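You operate a simulated robot arm through the tools that you are given. There is no shell and no other tool.

You run a simulated two-armed robot. Do the job below in one go: nothing can be reset, and whatever is moved stays where it is left.

TASK
Seat the green mould on the card drain grate, add two pinches of petals, then pump the bellows three times.
Fine: slide the purple box over it, one press of its white key a pinch, park the box again; other moulds and controls stay. Where these are worked on the way, their far stop is far enough and under half their travel is too little: purple box.

Only the result counts: the job must be done as asked and must still hold three seconds after the hand-in. Knocking over, shifting, dropping, spilling or breaking anything else fails it.

THE ROBOT
Two 6-joint arms with fingered hands on one trunk that stands fixed in place. Base frame: the origin is at the foot of the trunk, x ahead of it, y to its left, z up; the work surface is at about z = 0.804. Lengths are in m, angles in degrees, forces in N, time in s.
The left shoulder is at [0.05, 0.17, 1.071], the right one opposite. With the tool pointing down near the work surface each hand reaches from about 0.5 to 0.78 m from the base axis, measured 20 degrees to its own side. Payload 3.5 kg a hand.
The TCP of each hand is the grasp point between the finger pads, 0.026 m short of the fingertips. In the tool frame z runs along the fingers and y along their closing line. The gripper opens to 0.132 m; its body begins 0.073 m behind the TCP. The gripper is a hand of 3 fingers: y runs from the thumb to the fingers, the wrist lies at [0, 0, -0.234] in the tool frame, and closing takes about 1.5 s.
Orientation is that of the tool frame in the base frame, as a unit quaternion [w, x, y, z]. With the fingers straight down and closing along the base's y, the tool's x points along the base's -x, its y along +y and its z along -z.

THE INTERFACE
- The arms move only by the tool nudge_tool. It takes "left_series", "right_series" or both (then of equal length, played together; a hand with none holds still); each is one flat list of numbers, 7 for each row, row after row: the turn, a rotation vector about the base's x, y, z in degrees, then the shift along the base's x, y, z in m, then the gripper command, from -1 (shut) to 1 (fully open), values between in proportion. In form: [wx, wy, wz, tx, ty, tz, grip, wx, wy, wz, tx, ty, tz, grip, ...]. A call has 1 to 20 rows; each row shifts and turns the commanded pose from where the row before left it. Rows are played at 5 a second. More than 0.05 m and 8.6 degrees between two rows, or a gripper value outside its range, and nothing of the call is played. Where a pose cannot be reached the arm comes as near as it can. A force on the tool above 40 N (or 10 N above the force at the start of the call, whichever is more), or a blocked arm, ends the call early, and 0.2 s more pass. The fingers move at their own pace (about 0.153 m/s each) and stop on an object; they squeeze with about 27 N. The grip force told is the motor's: it shows also when the fingers shut on nothing. Time passes only in rows, and 0.2 s behind the last, so rows that do not move let the fingers close. The reply holds the time, the measured pose of the TCP, the force on the tool along the base axes, the opening and the grip force, in the units named above and with some noise, with the torque about the TCP (base axes, N m) and any sound that the robot's microphone picked up, and new pictures: "views" is both (left out), scene, wrist or none (wrist: the cameras of the hands that moved).
- Cameras (640 x 400 px; columns grow to the right, rows downward): "scene" is now at [0.0403, 0.0084, 1.6603]; the picture's right is [0.01, -1.00, 0.00], its down [-0.73, -0.01, -0.69] and it looks along [0.69, 0.00, -0.73] (base axes); focal length 342 px, centre (320, 200). "left" rides on the left gripper at [-0.061, 0.003, -0.092] in its tool frame; the picture's right is [-0.05, -1.00, 0.00], its down [0.83, -0.04, -0.56] and it looks along [0.55, -0.03, 0.83] (tool axes); focal length 230 px, centre (320, 200). "right" rides on the right gripper at [0.062, 0.003, -0.092] in its tool frame; the picture's right is [-0.05, 1.00, 0.00], its down [-0.83, -0.04, -0.56] and it looks along [-0.56, -0.03, 0.83] (tool axes); focal length 230 px, centre (320, 200). There is no depth. A picture from a camera that has moved, and an enlarged one, comes with that camera's place and axes in the base frame and with its lens. The place of the scene camera against the robot may be out by one fixed shift of up to 0.012 m in any direction.
- lift_body(by): slides the trunk up (or, below 0, down) by that many m; the arms and the scene camera ride with it, the base frame stays. It gives what a move gives, with no picture.
- grasp_type(shape, hand): the hand has 3 fingers and takes this shape, open, in about a second: jaw (thumb against the fingers, like two jaws); tri (thumb and two fingers); tip (a fingertip pinch); poke (one finger out to press); point (the index stretched); flat (the hand flat); cup (the hand cupped); fist (a fist). The gripper value then closes the fingers along that shape, each until it touches; the sizes above hold for jaw. It gives what a move gives, with no picture.
- pan_tilt(pan, tilt): turns the head with the scene camera to pan (to the left, within 86 degrees either way) and tilt (down, from -29 to 69), counted from straight ahead of the robot. It gives what a move gives, and a new picture of the scene camera.
- close_up(camera, box): a new picture of the part [left, top, right, bottom] of that camera's present view, enlarged. No time passes.
- close_job(): hands the job in; it is judged then, once.

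Places have to be worked out from the pictures, the camera data and where the tool is seen. Open the grippers and draw the arms clear of the work before you hand the job in, unless the task says otherwise.

The tools are called by a JSON object that holds its "fn" and its "kwargs". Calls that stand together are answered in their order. nudge_tool: Moves the arms, as the interface text tells. Its arguments: {"type":"object","properties":{"left_series":{"type":"array"},"right_series":{"type":"array"},"views":{"type":"string","enum":["both","scene","wrist","none"]}},"required":[]} The other tools are called the same way: lift_body (by) moves the trunk up or down; grasp_type (shape, hand) gives the hand a shape; pan_tilt (pan, tilt) turns the head that bears the scene camera; close_up (camera, box) takes an enlarged picture of a part of a camera's view; close_job () hands the job in.

At the start:

```text
t: 0.0
left_position: [0.5999, 0.2973, 1.2225]
left_orientation: [0.001, 0.0, 1.0, 0.001]
left_ft_force: [0.7, -0.2, -0.4]
left_moment: [-0.01, 0.0, -0.01]
left_width: 0.1318
left_gripper_force: 0.0
left_shape: jaw
right_position: [0.6028, -0.1543, 1.2269]
right_orientation: [0.0, 0.0, 1.0, 0.0]
right_ft_force: [-0.1, -0.2, 0.0]
right_moment: [-0.01, -0.02, 0.03]
right_width: 0.1318
right_gripper_force: 0.0
right_shape: jaw
trunk travel left (down, up): [-0.687, 0.023]
head pan, tilt (commanded): [0.4, 46.7]
```

scene: 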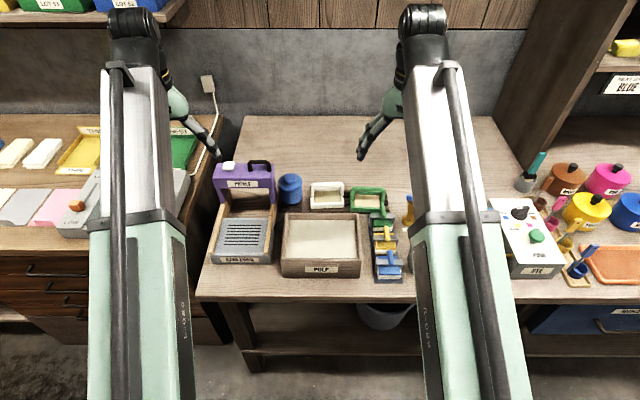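
right: 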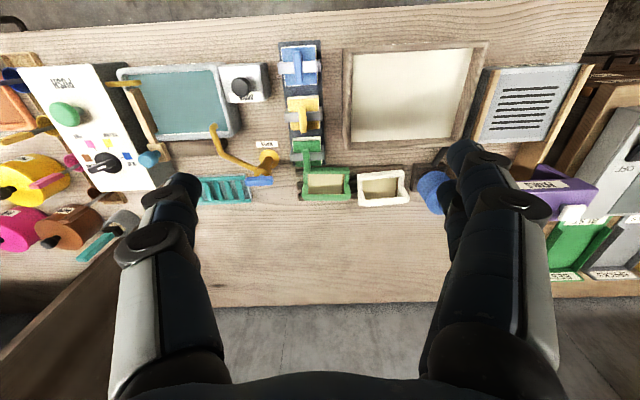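
left: 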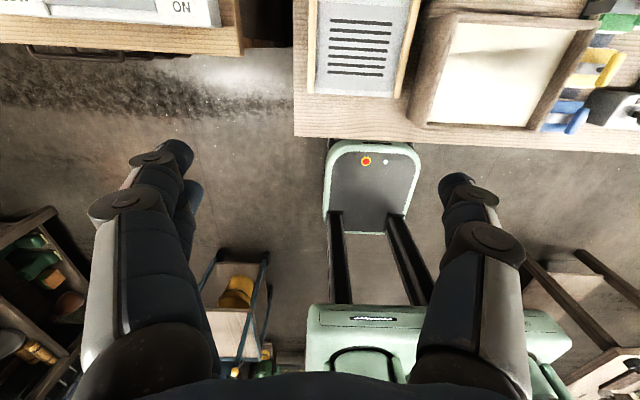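

I start by looking closely at the work surface, before moving anything.

{"fn": "close_up", "kwargs": {"camera": "scene", "box": [200, 140, 420, 290]}}

{"fn": "close_up", "kwargs": {"camera": "right", "box": [270, 30, 640, 260]}}

{"fn": "close_up", "kwargs": {"camera": "scene", "box": [200, 150, 300, 280]}}

```text
2.67 times, centred on (310, 215) of scene
camera zoom: at [0.0403, 0.0084, 1.6603], right [0.01, -1.0, 0.0], down [-0.73, -0.01, -0.69], along [0.69, 0.0, -0.73], focal length 912 px, centre (347, 160)
```

zoom: 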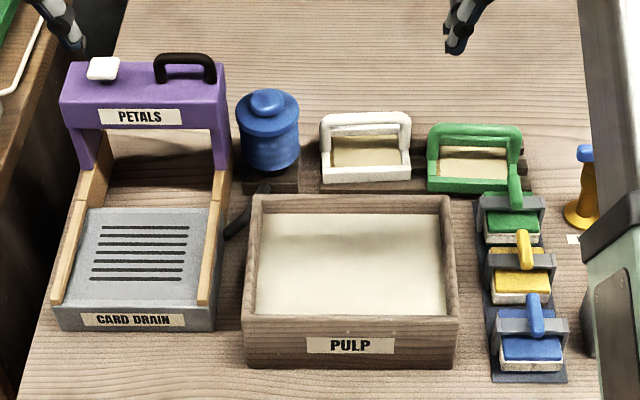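

```text
1.73 times, centred on (455, 145) of right
camera zoom: at [0.5407, -0.1516, 1.3193], right [0.05, 1.0, 0.0], down [0.83, -0.04, 0.56], along [0.56, -0.03, -0.83], focal length 398 px, centre (86, 295)
```

zoom: 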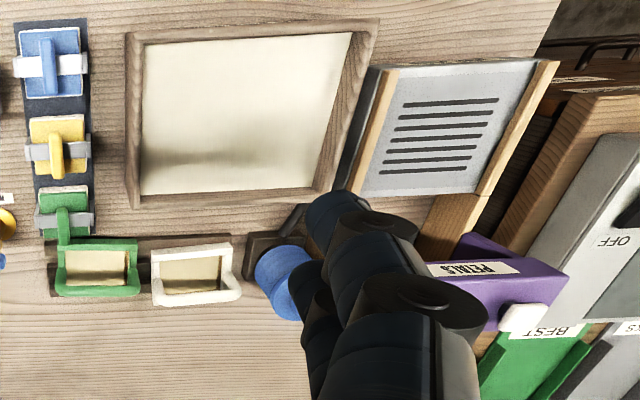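

```text
3.08 times, centred on (250, 215) of scene
camera zoom: at [0.0403, 0.0084, 1.6603], right [0.01, -1.0, 0.0], down [-0.73, -0.01, -0.69], along [0.69, 0.0, -0.73], focal length 1052 px, centre (535, 154)
```

zoom: 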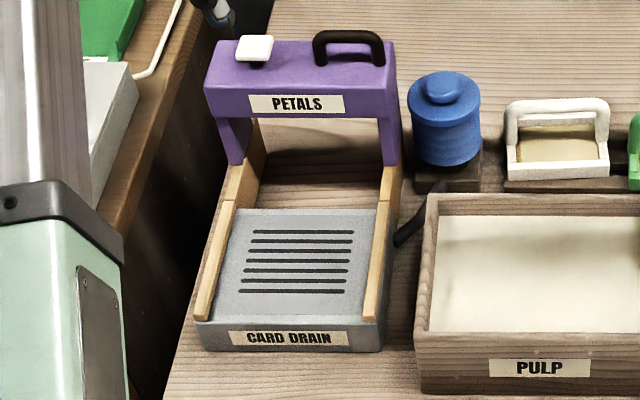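

The purple petals box stands on rails behind the card drain, with a blue bellows-like thing next to it and white and green frames to the right. I enlarge these parts further.

{"fn": "close_up", "kwargs": {"camera": "scene", "box": [300, 170, 430, 250]}}

{"fn": "close_up", "kwargs": {"camera": "scene", "box": [200, 150, 320, 225]}}

{"fn": "close_up", "kwargs": {"camera": "scene", "box": [480, 130, 640, 300]}}

{"fn": "close_up", "kwargs": {"camera": "right", "box": [150, 40, 440, 220]}}

{"fn": "close_up", "kwargs": {"camera": "scene", "box": [0, 90, 220, 250]}}

```text
4.92 times, centred on (365, 210) of scene
camera zoom: at [0.0403, 0.0084, 1.6603], right [0.01, -1.0, 0.0], down [-0.73, -0.01, -0.69], along [0.69, 0.0, -0.73], focal length 1684 px, centre (98, 151)
```

zoom: 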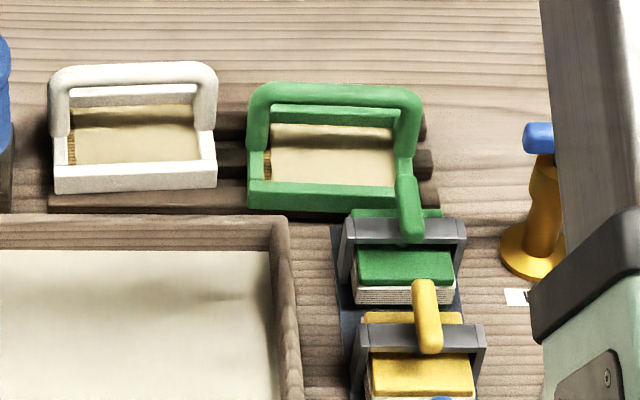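

```text
5.33 times, centred on (260, 188) of scene
camera zoom: at [0.0403, 0.0084, 1.6603], right [0.01, -1.0, 0.0], down [-0.73, -0.01, -0.69], along [0.69, 0.0, -0.73], focal length 1824 px, centre (640, 267)
```

zoom: 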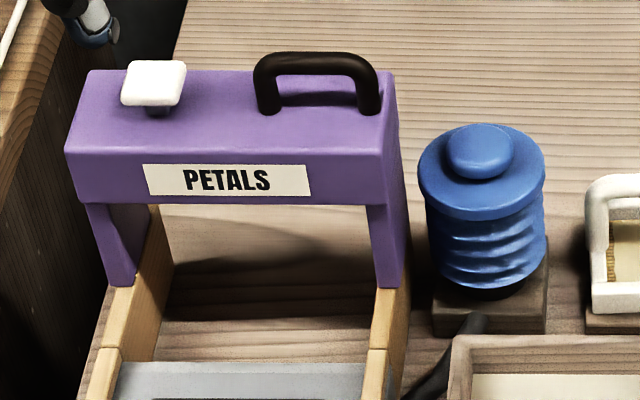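

```text
2.35 times, centred on (560, 215) of scene
camera zoom: at [0.0403, 0.0084, 1.6603], right [0.01, -1.0, 0.0], down [-0.73, -0.01, -0.69], along [0.69, 0.0, -0.73], focal length 805 px, centre (-245, 165)
```

zoom: 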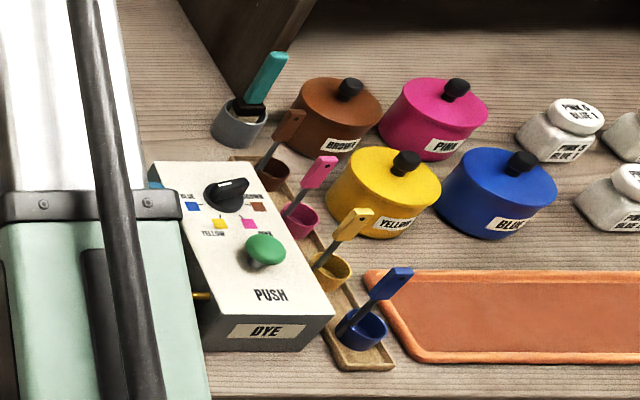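

```text
2.21 times, centred on (295, 130) of right
camera zoom: at [0.5407, -0.1516, 1.3193], right [0.05, 1.0, 0.0], down [0.83, -0.04, 0.56], along [0.56, -0.03, -0.83], focal length 508 px, centre (375, 354)
```

zoom: 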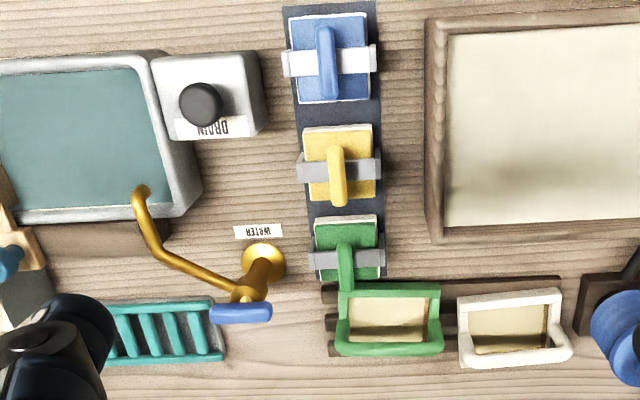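

```text
2.50 times, centred on (110, 170) of scene
camera zoom: at [0.0403, 0.0084, 1.6603], right [0.01, -1.0, 0.0], down [-0.73, -0.01, -0.69], along [0.69, 0.0, -0.73], focal length 855 px, centre (845, 275)
```

zoom: 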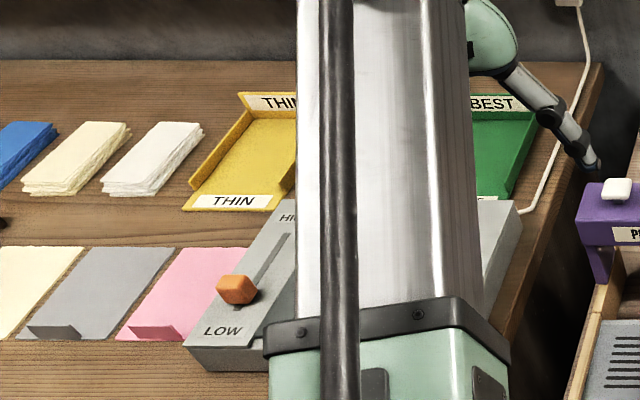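

The gantry-like purple box runs on rails over the card drain; the mould with the arch handle is near (0.81, -0.145) and the blue bellows near (0.81, 0.10). I tilt the left hand forward to look down with its camera, and turn the right hand so that its closing line lies along x.

{"fn": "nudge_tool", "kwargs": {"left_series": [0, -8.375, 0, 0.02, -0.015, -0.01, 1, 0, -8.375, 0, 0.02, -0.015, -0.01, 1, 0, -8.375, 0, 0.02, -0.015, -0.01, 1, 0, -8.375, 0, 0.02, -0.015, -0.01, 1, 0, 0, 0, 0.02, -0.015, -0.01, 1, 0, 0, 0, 0, 0, 0, 1, 0, 0, 0, 0, 0, 0, 1, 0, 0, 0, 0, 0, 0, 1, 0, 0, 0, 0, 0, 0, 1, 0, 0, 0, 0, 0, 0, 1, 0, 0, 0, 0, 0, 0, 1], "right_series": [0, 0, 8.2, 0, 0, 0, 1, 0, 0, 8.2, 0, 0, 0, 1, 0, 0, 8.2, 0, 0, 0, 1, 0, 0, 8.2, 0, 0, 0, 1, 0, 0, 8.2, 0, 0, 0, 1, 0, 0, 8.2, 0, 0, 0, 1, 0, 0, 8.2, 0, 0, 0, 1, 0, 0, 8.2, 0, 0, 0, 1, 0, 0, 8.2, 0, 0, 0, 1, 0, 0, 8.2, 0, 0, 0, 1, 0, 0, 8.0, 0, 0, 0, 1], "views": "both"}}

```text
t: 2.4
left_position: [0.6996, 0.2202, 1.1721]
left_orientation: [0.288, 0.0, 0.958, 0.001]
left_ft_force: [0.1, 1.3, -0.3]
left_moment: [-0.03, -0.01, 0.01]
left_width: 0.1319
left_gripper_force: 0.1
left_shape: jaw
right_position: [0.6018, -0.1409, 1.2268]
right_orientation: [0.0, -0.68, 0.734, 0.001]
right_ft_force: [0.2, -0.2, 0.6]
right_moment: [-0.02, 0.02, 0.03]
right_width: 0.1317
right_gripper_force: 0.0
right_shape: jaw
right hand out of reach, approached as far as the arm can: row 11
trunk travel left (down, up): [-0.687, 0.023]
head pan, tilt (commanded): [0.4, 46.7]
camera scene: at [0.0403, 0.0083, 1.6602], right [0.01, -1.0, 0.0], down [-0.73, -0.01, -0.69], along [0.69, 0.0, -0.73], focal length 342 px, centre (320, 200)
camera right: at [0.5937, -0.2025, 1.3193], right [-0.99, 0.13, 0.0], down [0.11, 0.82, 0.56], along [0.07, 0.55, -0.83], focal length 230 px, centre (320, 200)
camera left: at [0.6997, 0.2238, 1.2826], right [0.04, -1.0, 0.03], down [-1.0, -0.04, 0.0], along [0.0, -0.03, -1.0], focal length 230 px, centre (320, 200)
```

scene: 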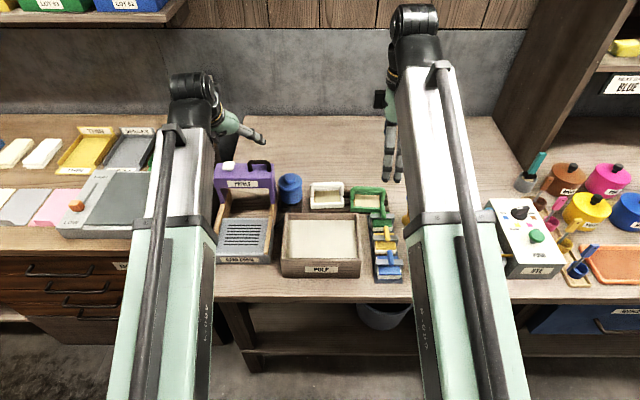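
right: 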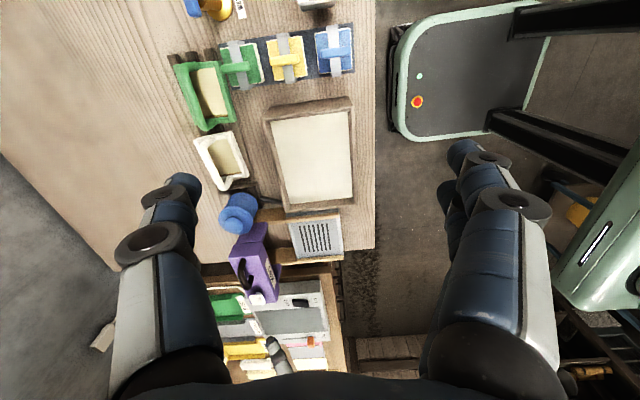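
left: 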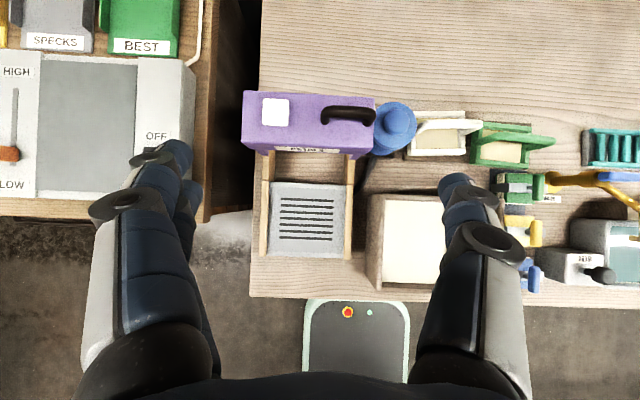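

The left camera now looks straight down on the card drain and the box; I enlarge that view and the right one for measuring.

{"fn": "close_up", "kwargs": {"camera": "left", "box": [230, 80, 430, 270]}}

{"fn": "close_up", "kwargs": {"camera": "left", "box": [360, 90, 570, 220]}}

{"fn": "close_up", "kwargs": {"camera": "right", "box": [160, 0, 380, 310]}}

```text
2.11 times, centred on (330, 175) of left
camera zoom: at [0.6997, 0.2238, 1.2826], right [0.04, -1.0, 0.03], down [-1.0, -0.04, 0.0], along [0.0, -0.03, -1.0], focal length 484 px, centre (299, 253)
```

zoom: 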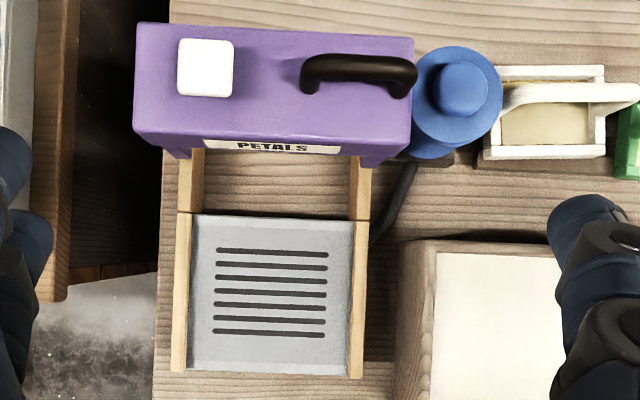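

```text
3.05 times, centred on (465, 155) of left
camera zoom: at [0.6997, 0.2238, 1.2826], right [0.04, -1.0, 0.03], down [-1.0, -0.04, 0.0], along [0.0, -0.03, -1.0], focal length 701 px, centre (-122, 337)
```

zoom: 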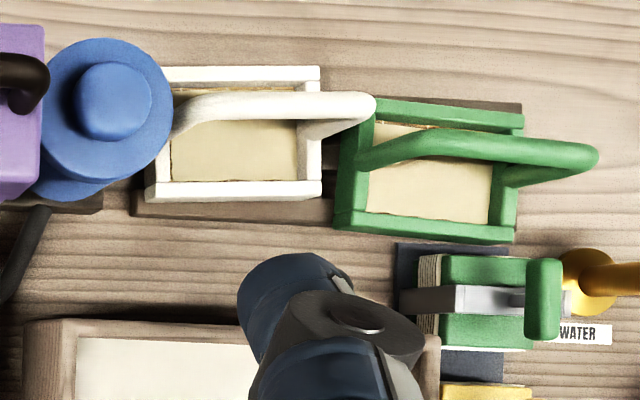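

```text
1.29 times, centred on (270, 155) of right
camera zoom: at [0.5937, -0.2025, 1.3193], right [-0.99, 0.13, 0.0], down [0.11, 0.82, 0.56], along [0.07, 0.55, -0.83], focal length 297 px, centre (384, 258)
```

zoom: 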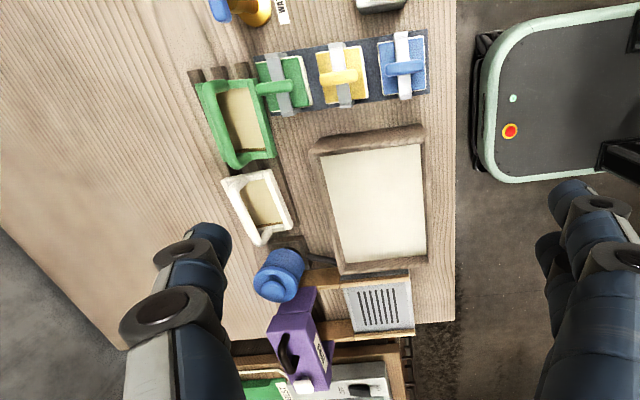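

I zoom closer onto the mould, the bellows and the box in the left view for measurement.

{"fn": "close_up", "kwargs": {"camera": "left", "box": [460, 110, 570, 180]}}

{"fn": "close_up", "kwargs": {"camera": "scene", "box": [340, 175, 410, 225]}}

{"fn": "close_up", "kwargs": {"camera": "right", "box": [160, 40, 260, 140]}}

{"fn": "close_up", "kwargs": {"camera": "left", "box": [235, 80, 425, 170]}}

{"fn": "close_up", "kwargs": {"camera": "left", "box": [240, 140, 380, 270]}}

```text
5.71 times, centred on (515, 145) of left
camera zoom: at [0.6997, 0.2238, 1.2826], right [0.04, -1.0, 0.03], down [-1.0, -0.04, 0.0], along [0.0, -0.03, -1.0], focal length 1315 px, centre (-794, 514)
```

zoom: 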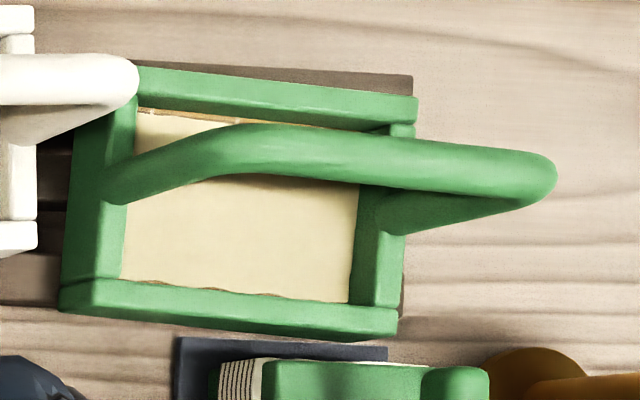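

```text
8.00 times, centred on (375, 200) of scene
camera zoom: at [0.0403, 0.0083, 1.6602], right [0.01, -1.0, 0.0], down [-0.73, -0.01, -0.69], along [0.69, 0.0, -0.73], focal length 2736 px, centre (-120, 200)
```

zoom: 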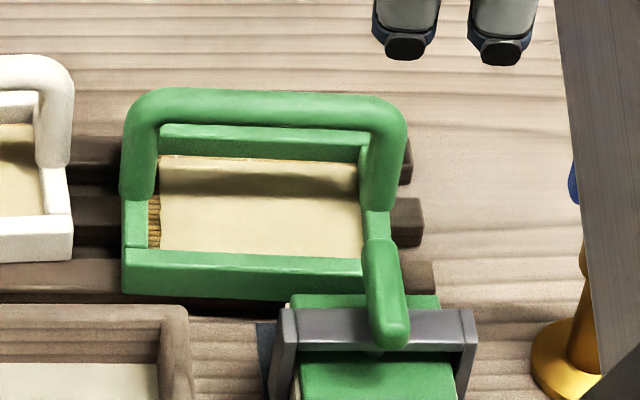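

```text
4.00 times, centred on (210, 90) of right
camera zoom: at [0.5937, -0.2025, 1.3193], right [-0.99, 0.13, 0.0], down [0.11, 0.82, 0.56], along [0.07, 0.55, -0.83], focal length 920 px, centre (760, 640)
```

zoom: 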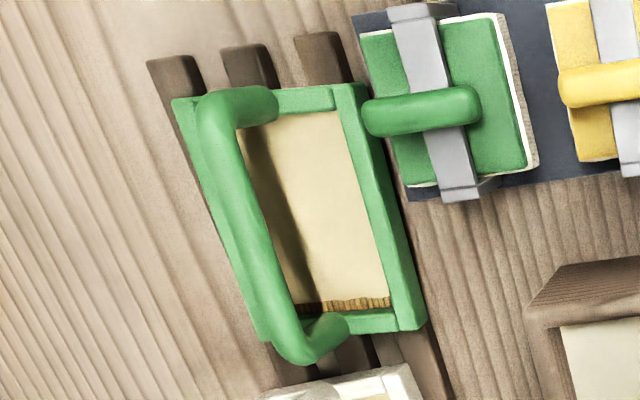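

```text
3.37 times, centred on (330, 125) of left
camera zoom: at [0.6997, 0.2238, 1.2826], right [0.04, -1.0, 0.03], down [-1.0, -0.04, 0.0], along [0.0, -0.03, -1.0], focal length 775 px, centre (286, 453)
```

zoom: 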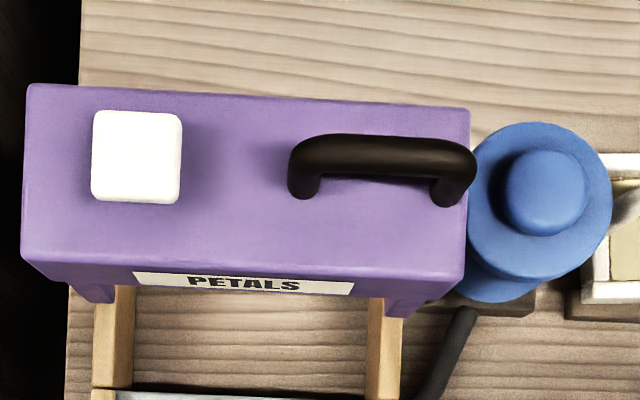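

```text
3.08 times, centred on (310, 205) of left
camera zoom: at [0.6997, 0.2238, 1.2826], right [0.04, -1.0, 0.03], down [-1.0, -0.04, 0.0], along [0.0, -0.03, -1.0], focal length 708 px, centre (351, 185)
```

zoom: 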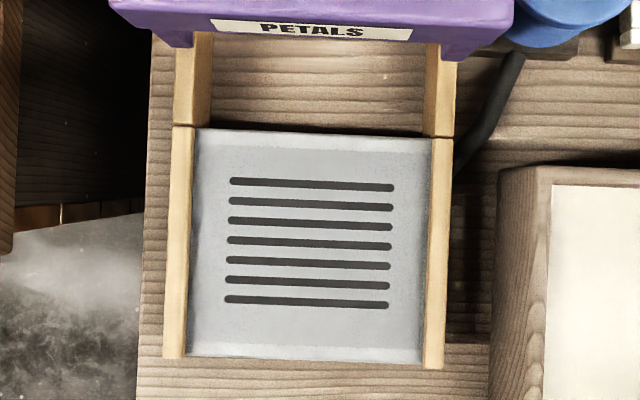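

Bar of the mould's handle triangulates to about (0.823, -0.151, 0.887), box handle bar to (0.808, 0.186, 1.005), grate centre to (0.662, 0.235, 0.848). I tilt the right hand forward about y and bring it to a hover short of the mould, and roll the left hand about its own axis to see how far it can turn.

{"fn": "nudge_tool", "kwargs": {"left_series": [4.526, 0, -6.838, -0.01, 0.01, 0, 1, 4.526, 0, -6.838, -0.01, 0.01, 0, 1, 4.526, 0, -6.838, -0.01, 0.01, 0, 1, 4.526, 0, -6.838, -0.01, 0, 0, 1, 4.526, 0, -6.838, -0.01, 0, 0, 1, 4.526, 0, -6.838, 0, 0, 0, 1, 4.526, 0, -6.838, 0, 0, 0, 1, 4.526, 0, -6.838, 0, 0, 0, 1, 4.526, 0, -6.838, 0, 0, 0, 1], "right_series": [0, -4.67, 0, 0.02, -0.001, -0.025, 1, 0, -4.67, 0, 0.02, -0.001, -0.025, 1, 0, -4.67, 0, 0.02, -0.001, -0.025, 1, 0, -4.67, 0, 0.02, -0.001, -0.025, 1, 0, -4.67, 0, 0.02, -0.001, -0.025, 1, 0, -4.67, 0, 0.02, -0.001, -0.025, 1, 0, 0, 0, 0.02, 0, -0.025, 1, 0, 0, 0, 0.02, 0, -0.025, 1, 0, 0, 0, 0, 0, 0, 1], "views": "both"}}

```text
t: 4.4
left_position: [0.6504, 0.252, 1.1718]
left_orientation: [0.232, 0.576, 0.765, 0.173]
left_ft_force: [-0.4, -0.2, 0.3]
left_moment: [0.0, -0.03, -0.07]
left_width: 0.1318
left_gripper_force: 0.0
left_shape: jaw
right_position: [0.7614, -0.1454, 1.0257]
right_orientation: [0.177, -0.656, 0.715, -0.165]
right_ft_force: [-0.2, -0.4, 0.7]
right_moment: [0.07, 0.03, -0.02]
right_width: 0.132
right_gripper_force: 0.1
right_shape: jaw
trunk travel left (down, up): [-0.687, 0.023]
head pan, tilt (commanded): [0.4, 46.7]
camera scene: at [0.04, 0.0084, 1.6603], right [0.01, -1.0, 0.0], down [-0.73, -0.01, -0.69], along [0.69, 0.0, -0.73], focal length 342 px, centre (320, 200)
camera right: at [0.7101, -0.2076, 1.1035], right [-0.87, 0.14, -0.47], down [-0.16, 0.83, 0.54], along [0.46, 0.55, -0.7], focal length 230 px, centre (320, 200)
camera left: at [0.6157, 0.1932, 1.2597], right [-0.79, -0.33, -0.52], down [-0.53, 0.79, 0.31], along [0.31, 0.52, -0.79], focal length 230 px, centre (320, 200)
```

scene: 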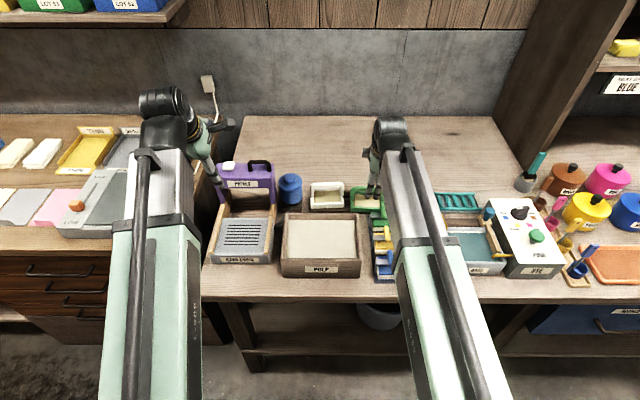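
right: 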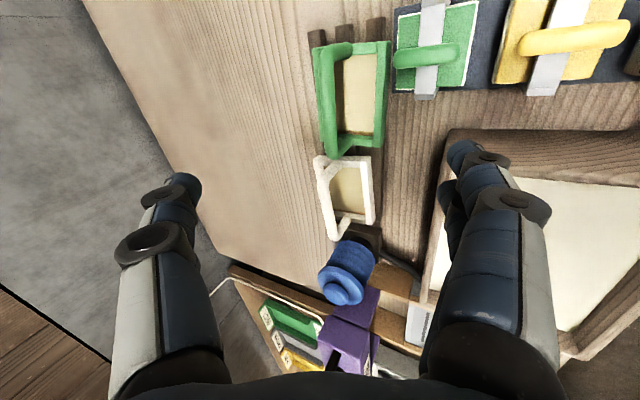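
left: 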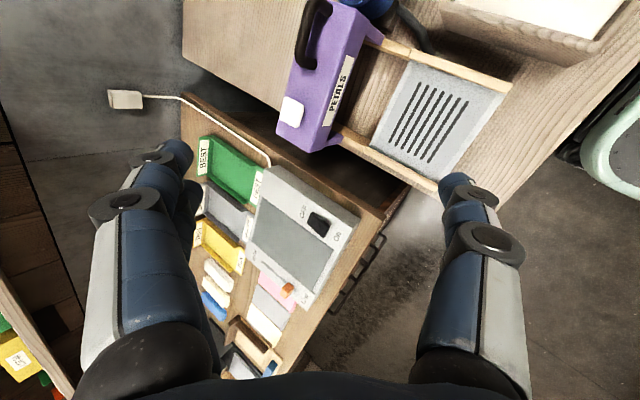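

The right hand reached 28 degrees of tilt with about 5 degrees of yaw still missing; the left rolled 74 degrees without trouble. I trim the right yaw, go down to 0.10 m short of the bar, and finish the left roll.

{"fn": "nudge_tool", "kwargs": {"left_series": [4.526, 0, -6.838, 0, 0.02, 0, 1, 4.526, 0, -6.838, 0, 0.02, 0, 1, 0, 0, 0, 0, 0, 0, 1], "right_series": [-1.29, 0, 2.43, 0.007, -0.003, -0.025, 1, -1.29, 0, 2.43, 0.007, -0.003, -0.025, 1, 0, 0, 0, 0, 0, 0, 1], "views": "both"}}

```text
t: 5.2
left_position: [0.6497, 0.2911, 1.1732]
left_orientation: [0.205, 0.68, 0.674, 0.204]
left_ft_force: [0.8, -0.6, 0.9]
left_moment: [0.02, -0.02, -0.02]
left_width: 0.1319
left_gripper_force: 0.1
left_shape: jaw
right_position: [0.7728, -0.1124, 0.9762]
right_orientation: [0.166, -0.684, 0.688, -0.178]
right_ft_force: [-0.1, 0.6, -0.2]
right_moment: [0.01, -0.01, 0.01]
right_width: 0.1319
right_gripper_force: 0.2
right_shape: jaw
right hand out of reach, approached as far as the arm can: row 1, 2
trunk travel left (down, up): [-0.687, 0.023]
head pan, tilt (commanded): [0.4, 46.7]
camera scene: at [0.0401, 0.0082, 1.6603], right [0.01, -1.0, 0.0], down [-0.73, -0.01, -0.69], along [0.69, 0.0, -0.73], focal length 342 px, centre (320, 200)
camera right: at [0.7254, -0.1714, 1.0559], right [-0.88, 0.05, -0.47], down [-0.22, 0.84, 0.5], along [0.42, 0.54, -0.73], focal length 230 px, centre (320, 200)
camera left: at [0.6015, 0.2298, 1.2507], right [-0.83, -0.05, -0.55], down [-0.34, 0.83, 0.44], along [0.44, 0.55, -0.71], focal length 230 px, centre (320, 200)
```

scene: 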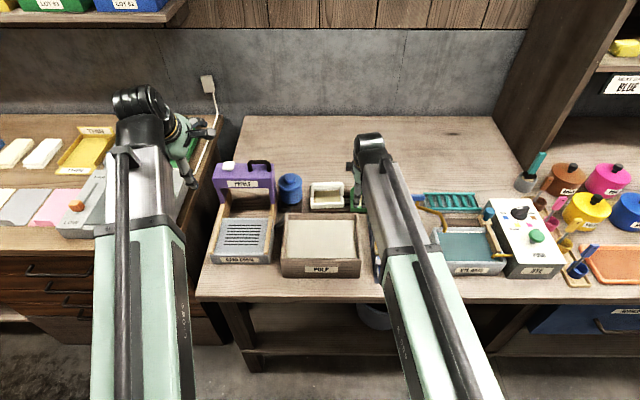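
right: 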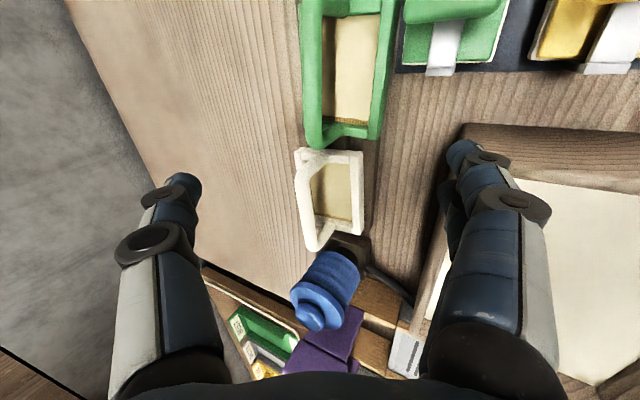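
left: 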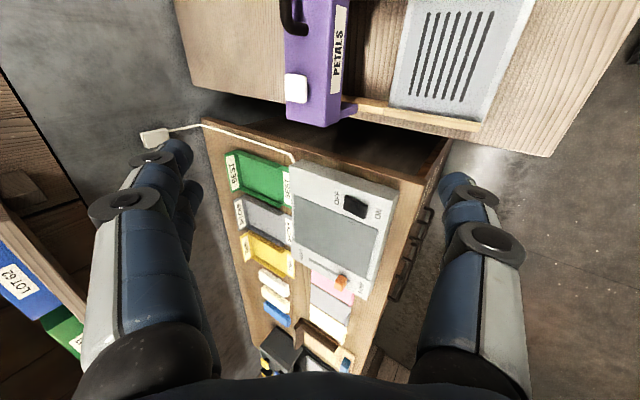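

The right wrist cannot reach the full 90 degrees of roll at that spot and slid 4 cm sideways instead. I back off 6 degrees of roll (the fingers close each on their own, so a small skew is fine) and return to y = -0.151.

{"fn": "nudge_tool", "kwargs": {"right_series": [1.41, 0, -2.65, 0.001, -0.02, 0, 0.2, 1.41, 0, -2.65, 0.001, -0.0186, 0, 0.2, 0, 0, 0, 0, 0, 0, 0.2, 0, 0, 0, 0, 0, 0, 0.2], "views": "both"}}

```text
t: 6.2
left_position: [0.6495, 0.2903, 1.1727]
left_orientation: [0.203, 0.678, 0.676, 0.204]
left_ft_force: [0.0, -0.3, 0.4]
left_moment: [0.01, 0.0, -0.01]
left_width: 0.1318
left_gripper_force: 0.0
left_shape: jaw
right_position: [0.7742, -0.1459, 0.9749]
right_orientation: [0.18, -0.655, 0.715, -0.165]
right_ft_force: [-0.1, -0.2, 0.4]
right_moment: [-0.02, -0.01, 0.03]
right_width: 0.0797
right_gripper_force: 0.0
right_shape: jaw
right hand out of reach, approached as far as the arm can: row 1
trunk travel left (down, up): [-0.687, 0.023]
head pan, tilt (commanded): [0.4, 46.7]
camera scene: at [0.0403, 0.0084, 1.6602], right [0.01, -1.0, 0.0], down [-0.73, -0.01, -0.69], along [0.69, 0.0, -0.73], focal length 342 px, centre (320, 200)
camera right: at [0.7226, -0.2072, 1.0521], right [-0.87, 0.14, -0.47], down [-0.16, 0.82, 0.55], along [0.46, 0.55, -0.7], focal length 230 px, centre (320, 200)
```

scene: 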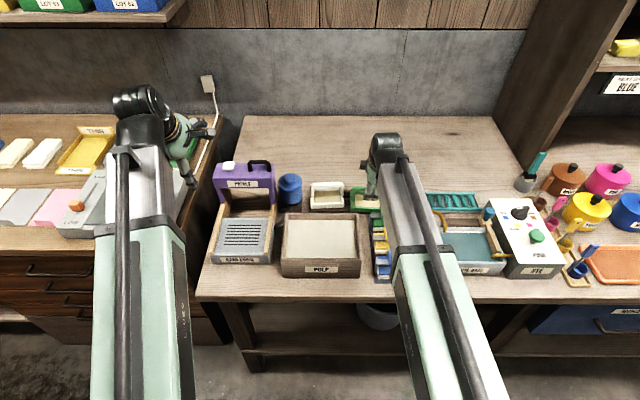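
right: 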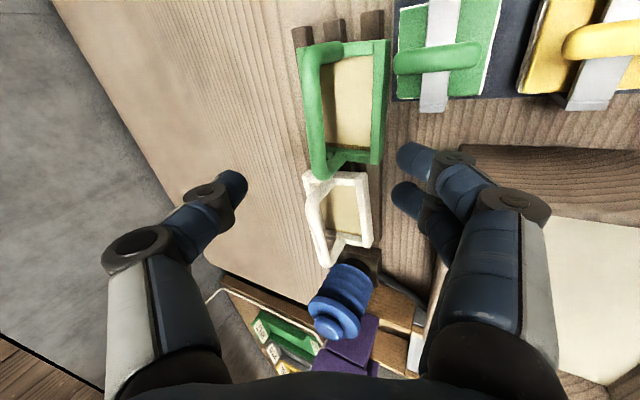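

The fingers are at 0.08 m opening and the bar lies just ahead along the tool axis. I narrow the opening to 0.05 m and advance 5 cm along the tool axis, then check again.

{"fn": "nudge_tool", "kwargs": {"right_series": [0, 0, 0, 0, 0, 0, -0.24, 0, 0, 0, 0.0122, -0.001, -0.022, -0.24, 0, 0, 0, 0.0122, -0.001, -0.022, -0.24, 0, 0, 0, 0, 0, 0, -0.24], "views": "both"}}

{"fn": "close_up", "kwargs": {"camera": "scene", "box": [330, 160, 410, 220]}}

{"fn": "close_up", "kwargs": {"camera": "right", "box": [220, 20, 460, 220]}}

```text
t: 7.2
left_position: [0.6496, 0.2905, 1.1727]
left_orientation: [0.205, 0.678, 0.675, 0.205]
left_ft_force: [-0.2, 0.0, 0.0]
left_moment: [0.0, -0.01, -0.05]
left_width: 0.1319
left_gripper_force: 0.1
left_shape: jaw
right_position: [0.7995, -0.1457, 0.9309]
right_orientation: [0.179, -0.655, 0.716, -0.163]
right_ft_force: [0.3, 1.3, 0.2]
right_moment: [0.0, 0.0, -0.05]
right_width: 0.0504
right_gripper_force: 0.0
right_shape: jaw
trunk travel left (down, up): [-0.687, 0.023]
head pan, tilt (commanded): [0.4, 46.7]
camera scene: at [0.0401, 0.0084, 1.6603], right [0.01, -1.0, 0.0], down [-0.73, -0.01, -0.69], along [0.69, 0.0, -0.73], focal length 342 px, centre (320, 200)
camera right: at [0.7481, -0.2079, 1.0074], right [-0.87, 0.14, -0.47], down [-0.16, 0.82, 0.55], along [0.46, 0.55, -0.7], focal length 230 px, centre (320, 200)
```

scene: 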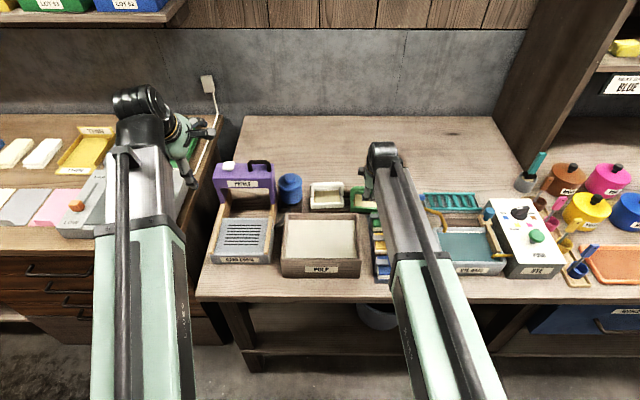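
right: 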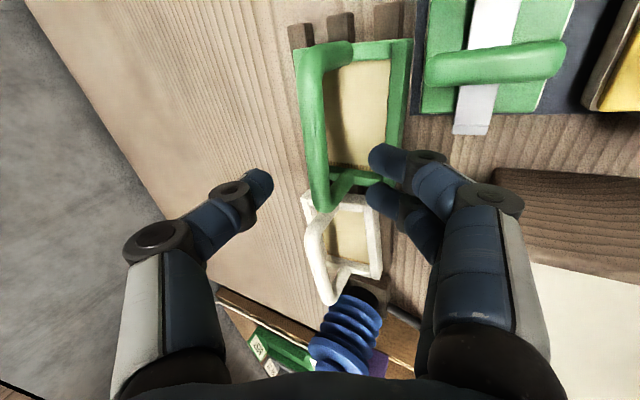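

```text
6.67 times, centred on (370, 190) of scene
camera zoom: at [0.0401, 0.0084, 1.6603], right [0.01, -1.0, 0.0], down [-0.73, -0.01, -0.69], along [0.69, 0.0, -0.73], focal length 2280 px, centre (-13, 267)
```

zoom: 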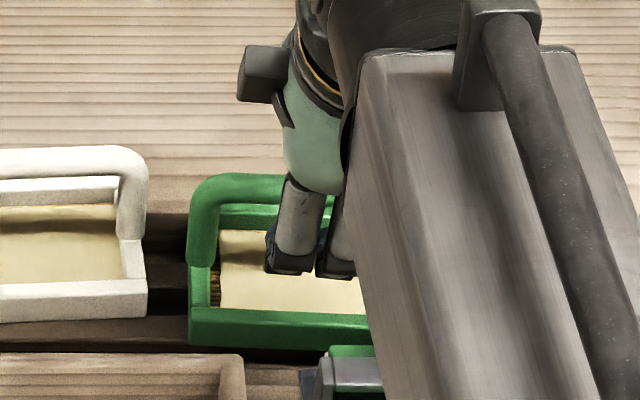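

```text
2.00 times, centred on (340, 120) of right
camera zoom: at [0.7481, -0.2079, 1.0074], right [-0.87, 0.14, -0.47], down [-0.16, 0.82, 0.55], along [0.46, 0.55, -0.7], focal length 460 px, centre (280, 360)
```

zoom: 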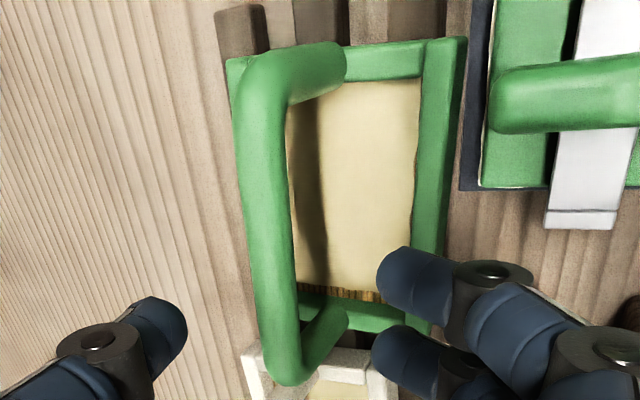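

The bar sits within a millimetre or so of the tool axis, about 5 cm ahead. I advance 4.2 cm and look before closing.

{"fn": "nudge_tool", "kwargs": {"right_series": [0, 0, 0, 0.0099, 0, -0.0185, -0.24, 0, 0, 0, 0.0098, 0, -0.0185, -0.24, 0, 0, 0, 0, 0, 0, -0.24], "views": "wrist"}}

{"fn": "close_up", "kwargs": {"camera": "right", "box": [200, 60, 440, 260]}}

{"fn": "close_up", "kwargs": {"camera": "scene", "box": [330, 160, 410, 220]}}

```text
t: 8.0
left_position: [0.6509, 0.2917, 1.1732]
left_orientation: [0.205, 0.679, 0.675, 0.204]
left_ft_force: [0.2, 0.1, -0.2]
left_moment: [0.02, 0.0, -0.03]
left_width: 0.1317
left_gripper_force: 0.1
left_shape: jaw
right_position: [0.8201, -0.1469, 0.894]
right_orientation: [0.179, -0.656, 0.715, -0.163]
right_ft_force: [0.3, -0.3, 0.6]
right_moment: [0.0, 0.0, 0.0]
right_width: 0.0506
right_gripper_force: 0.1
right_shape: jaw
trunk travel left (down, up): [-0.687, 0.023]
head pan, tilt (commanded): [0.4, 46.7]
camera right: at [0.7691, -0.208, 0.9708], right [-0.87, 0.14, -0.47], down [-0.16, 0.82, 0.54], along [0.46, 0.55, -0.7], focal length 230 px, centre (320, 200)
```

right: 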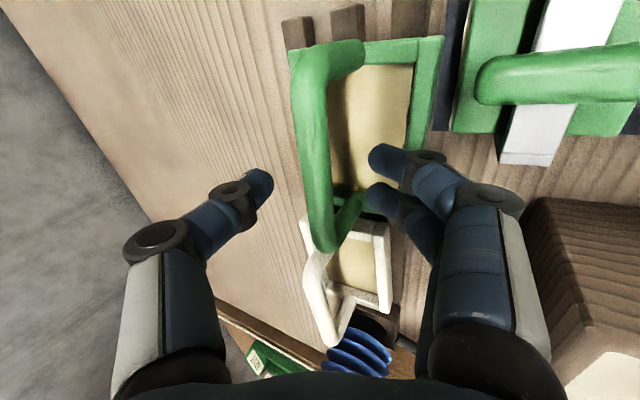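

```text
2.00 times, centred on (320, 160) of right
camera zoom: at [0.7691, -0.208, 0.9708], right [-0.87, 0.14, -0.47], down [-0.16, 0.82, 0.54], along [0.46, 0.55, -0.7], focal length 460 px, centre (320, 280)
```

zoom: 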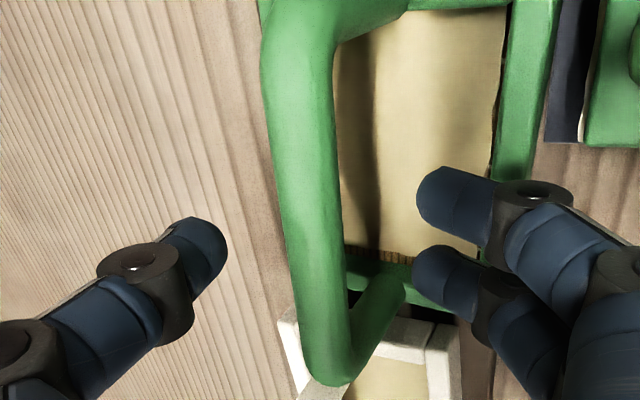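

```text
6.67 times, centred on (370, 190) of scene
camera zoom: at [0.0401, 0.0084, 1.6603], right [0.01, -1.0, 0.0], down [-0.73, -0.01, -0.69], along [0.69, 0.0, -0.73], focal length 2280 px, centre (-13, 267)
```

zoom: 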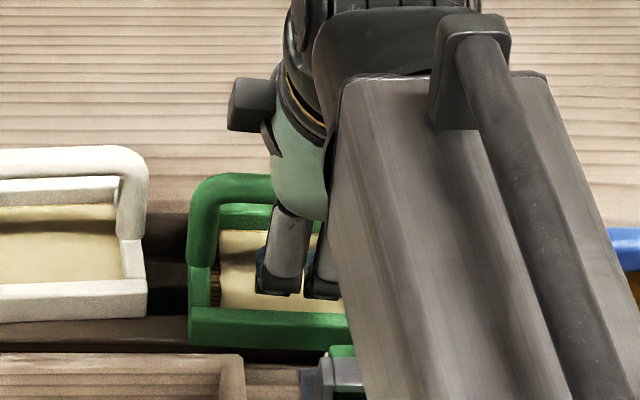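

The bar lies between thumb and the two fingers, centred. I close the hand.

{"fn": "nudge_tool", "kwargs": {"right_series": [0, 0, 0, 0, 0, 0, -1, 0, 0, 0, 0, 0, 0, -1, 0, 0, 0, 0, 0, 0, -1, 0, 0, 0, 0, 0, 0, -1, 0, 0, 0, 0, 0, 0, -1, 0, 0, 0, 0, 0, 0, -1, 0, 0, 0, 0, 0, 0, -1], "views": "wrist"}}

{"fn": "close_up", "kwargs": {"camera": "right", "box": [200, 60, 440, 260]}}

{"fn": "close_up", "kwargs": {"camera": "scene", "box": [330, 160, 410, 220]}}

```text
t: 9.6
left_position: [0.6506, 0.2915, 1.1727]
left_orientation: [0.206, 0.678, 0.675, 0.205]
left_ft_force: [-0.6, 1.3, -0.6]
left_moment: [0.0, 0.0, 0.01]
left_width: 0.1318
left_gripper_force: 0.1
left_shape: jaw
right_position: [0.82, -0.1464, 0.8934]
right_orientation: [0.179, -0.655, 0.715, -0.164]
right_ft_force: [0.8, -0.1, -0.7]
right_moment: [-0.02, 0.0, 0.02]
right_width: 0.0
right_gripper_force: 26.5
right_shape: jaw
trunk travel left (down, up): [-0.687, 0.023]
head pan, tilt (commanded): [0.4, 46.7]
camera right: at [0.7691, -0.2079, 0.9708], right [-0.87, 0.14, -0.47], down [-0.16, 0.82, 0.54], along [0.46, 0.55, -0.7], focal length 230 px, centre (320, 200)
```

right: 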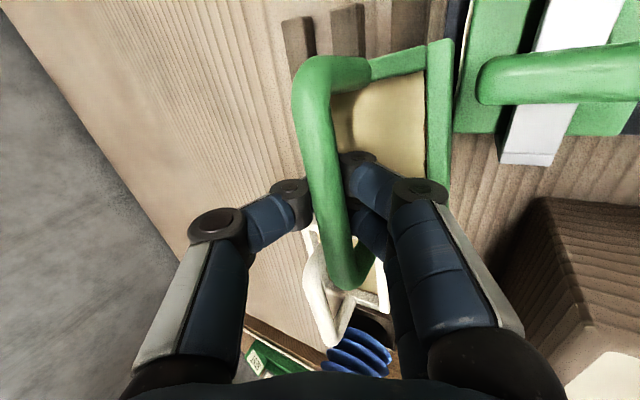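

```text
2.00 times, centred on (320, 160) of right
camera zoom: at [0.7691, -0.2079, 0.9708], right [-0.87, 0.14, -0.47], down [-0.16, 0.82, 0.54], along [0.46, 0.55, -0.7], focal length 460 px, centre (320, 280)
```

zoom: 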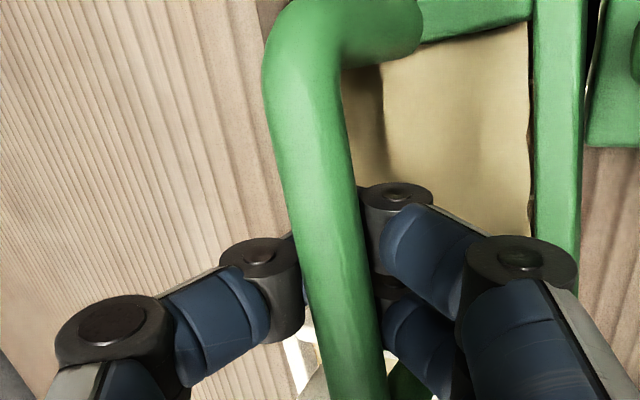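

```text
6.67 times, centred on (370, 190) of scene
camera zoom: at [0.0404, 0.0083, 1.6602], right [0.01, -1.0, 0.0], down [-0.73, -0.01, -0.69], along [0.69, 0.0, -0.73], focal length 2280 px, centre (-13, 267)
```

zoom: 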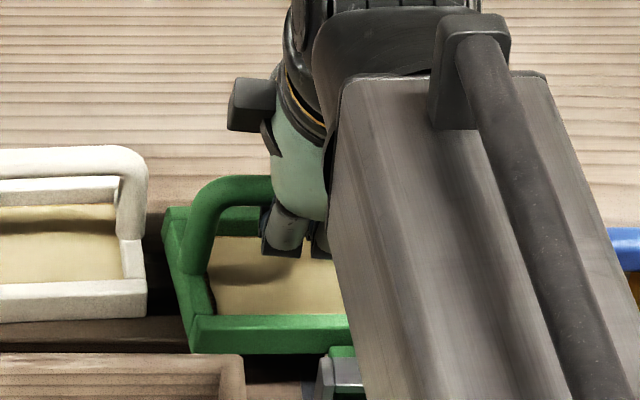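

The fingers closed round the bar and drew it a little toward the palm, turning the mould slightly to match the hand. I lift straight up a few centimetres and check how it hangs.

{"fn": "nudge_tool", "kwargs": {"right_series": [0, 0, 0, 0, 0, 0.015, -1, 0, 0, 0, 0, 0, 0.02, -1, 0, 0, 0, 0, 0, 0.025, -1, 0, 0, 0, 0, 0, 0.03, -1, 0, 0, 0, 0, 0, 0.02, -1, 0, 0, 0, 0, 0, 0, -1], "views": "both"}}

{"fn": "close_up", "kwargs": {"camera": "scene", "box": [330, 140, 420, 210]}}

```text
t: 11.0
left_position: [0.6515, 0.2911, 1.173]
left_orientation: [0.205, 0.678, 0.675, 0.204]
left_ft_force: [0.1, -0.5, -1.0]
left_moment: [0.0, 0.01, 0.03]
left_width: 0.1319
left_gripper_force: 0.1
left_shape: jaw
right_position: [0.8188, -0.1461, 1.0023]
right_orientation: [0.179, -0.654, 0.716, -0.164]
right_ft_force: [1.0, -0.1, -1.8]
right_moment: [0.03, 0.02, 0.0]
right_width: 0.0
right_gripper_force: 27.0
right_shape: jaw
trunk travel left (down, up): [-0.687, 0.023]
head pan, tilt (commanded): [0.4, 46.7]
camera scene: at [0.0404, 0.0083, 1.6602], right [0.01, -1.0, 0.0], down [-0.73, -0.01, -0.69], along [0.69, 0.0, -0.73], focal length 342 px, centre (320, 200)
camera right: at [0.7673, -0.2081, 1.0795], right [-0.87, 0.14, -0.47], down [-0.16, 0.82, 0.54], along [0.46, 0.55, -0.7], focal length 230 px, centre (320, 200)
```

scene: 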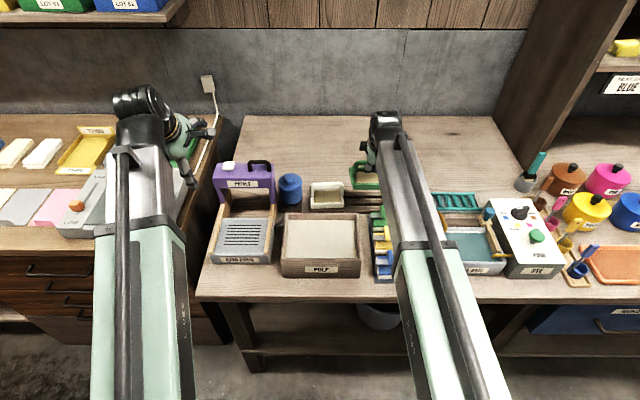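
right: 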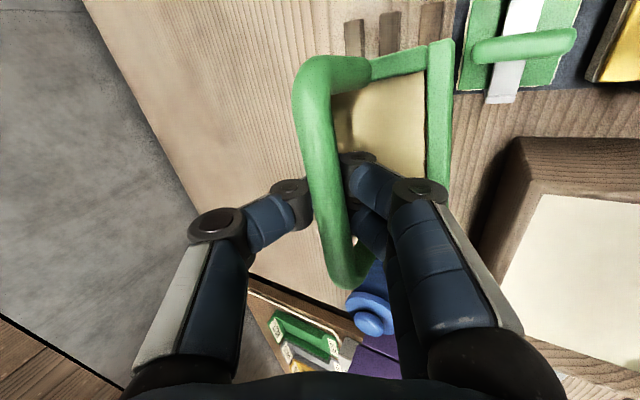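

```text
5.71 times, centred on (375, 175) of scene
camera zoom: at [0.0404, 0.0083, 1.6602], right [0.01, -1.0, 0.0], down [-0.73, -0.01, -0.69], along [0.69, 0.0, -0.73], focal length 1954 px, centre (6, 343)
```

zoom: 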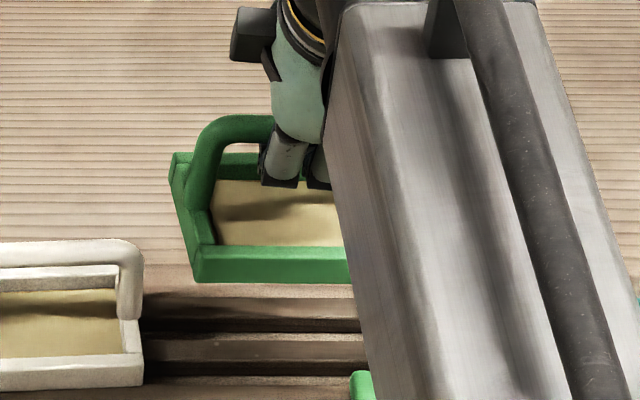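

The mould hangs level, bar along y, about 0.2 kg. I raise it a bit more, draw it straight back toward the robot over the vat, and at the same time take the left hand out to the left so that the right arm can cross.

{"fn": "nudge_tool", "kwargs": {"left_series": [0, 0, 0, -0.0125, 0.021, 0.0095, 1, 0, 0, 0, -0.0125, 0.021, 0.0095, 1, 0, 0, 0, -0.0125, 0.021, 0.0095, 1, 0, 0, 0, -0.0125, 0.021, 0.0095, 1, 0, 0, 0, -0.0125, 0.021, 0.0095, 1, 0, 0, 0, -0.0125, 0.021, 0.0095, 1, 0, 0, 0, -0.0125, 0.021, 0.0095, 1, 0, 0, 0, -0.0125, 0.021, 0.0095, 1, 0, 0, 0, 0, 0, 0, 1], "right_series": [0, 0, 0, 0, 0, 0.025, -1, 0, 0, 0, 0, 0, 0.03, -1, 0, 0, 0, -0.02, 0, 0.005, -1, 0, 0, 0, -0.025, 0, 0, -1, 0, 0, 0, -0.03, 0, 0, -1, 0, 0, 0, -0.03, 0, 0, -1, 0, 0, 0, -0.025, 0, 0, -1, 0, 0, 0, -0.016, 0, 0, -1, 0, 0, 0, 0, 0, 0, -1], "views": "both"}}

```text
t: 13.0
left_position: [0.5516, 0.4584, 1.2485]
left_orientation: [0.205, 0.678, 0.676, 0.204]
left_ft_force: [0.2, -0.8, 0.3]
left_moment: [0.03, -0.03, 0.03]
left_width: 0.1319
left_gripper_force: 0.1
left_shape: jaw
right_position: [0.674, -0.1474, 1.0634]
right_orientation: [0.179, -0.655, 0.716, -0.164]
right_ft_force: [-0.6, -0.3, -1.0]
right_moment: [-0.01, 0.01, 0.0]
right_width: 0.0
right_gripper_force: 27.1
right_shape: jaw
trunk travel left (down, up): [-0.687, 0.023]
head pan, tilt (commanded): [0.4, 46.7]
camera scene: at [0.0406, 0.0082, 1.6602], right [0.01, -1.0, 0.0], down [-0.73, -0.01, -0.69], along [0.69, 0.0, -0.73], focal length 342 px, centre (320, 200)
camera right: at [0.6221, -0.2096, 1.1401], right [-0.87, 0.14, -0.47], down [-0.16, 0.82, 0.55], along [0.46, 0.55, -0.7], focal length 230 px, centre (320, 200)
camera left: at [0.5024, 0.3978, 1.3258], right [-0.83, -0.05, -0.55], down [-0.34, 0.83, 0.44], along [0.44, 0.55, -0.71], focal length 230 px, centre (320, 200)
```

scene: 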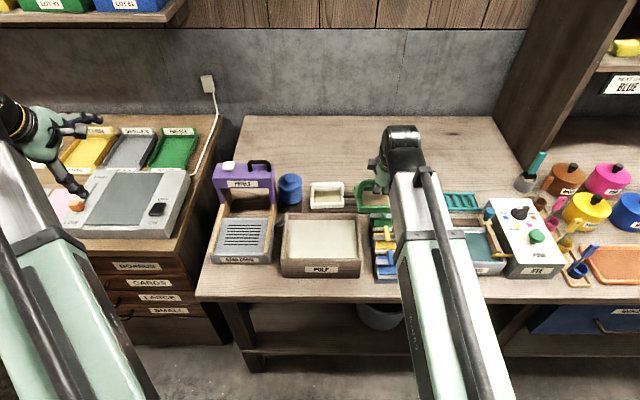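
right: 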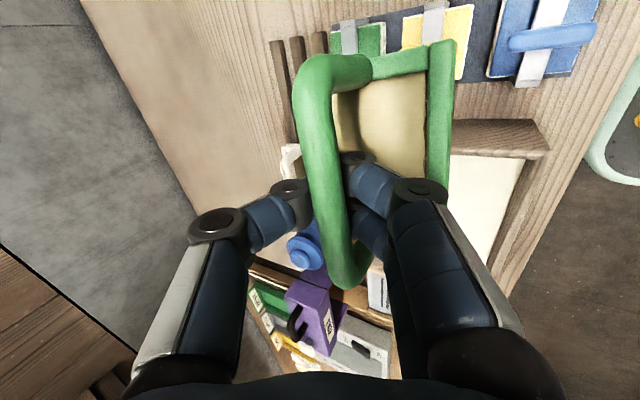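
left: 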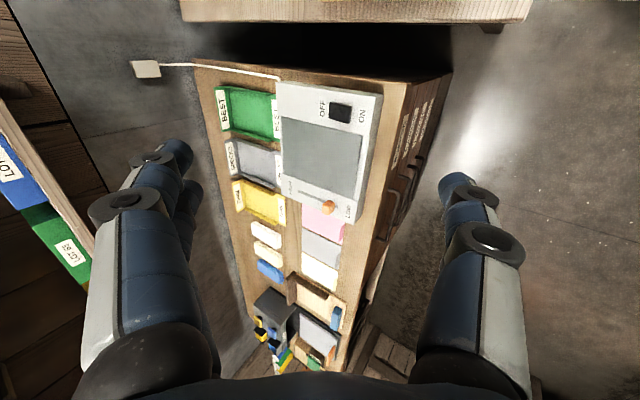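

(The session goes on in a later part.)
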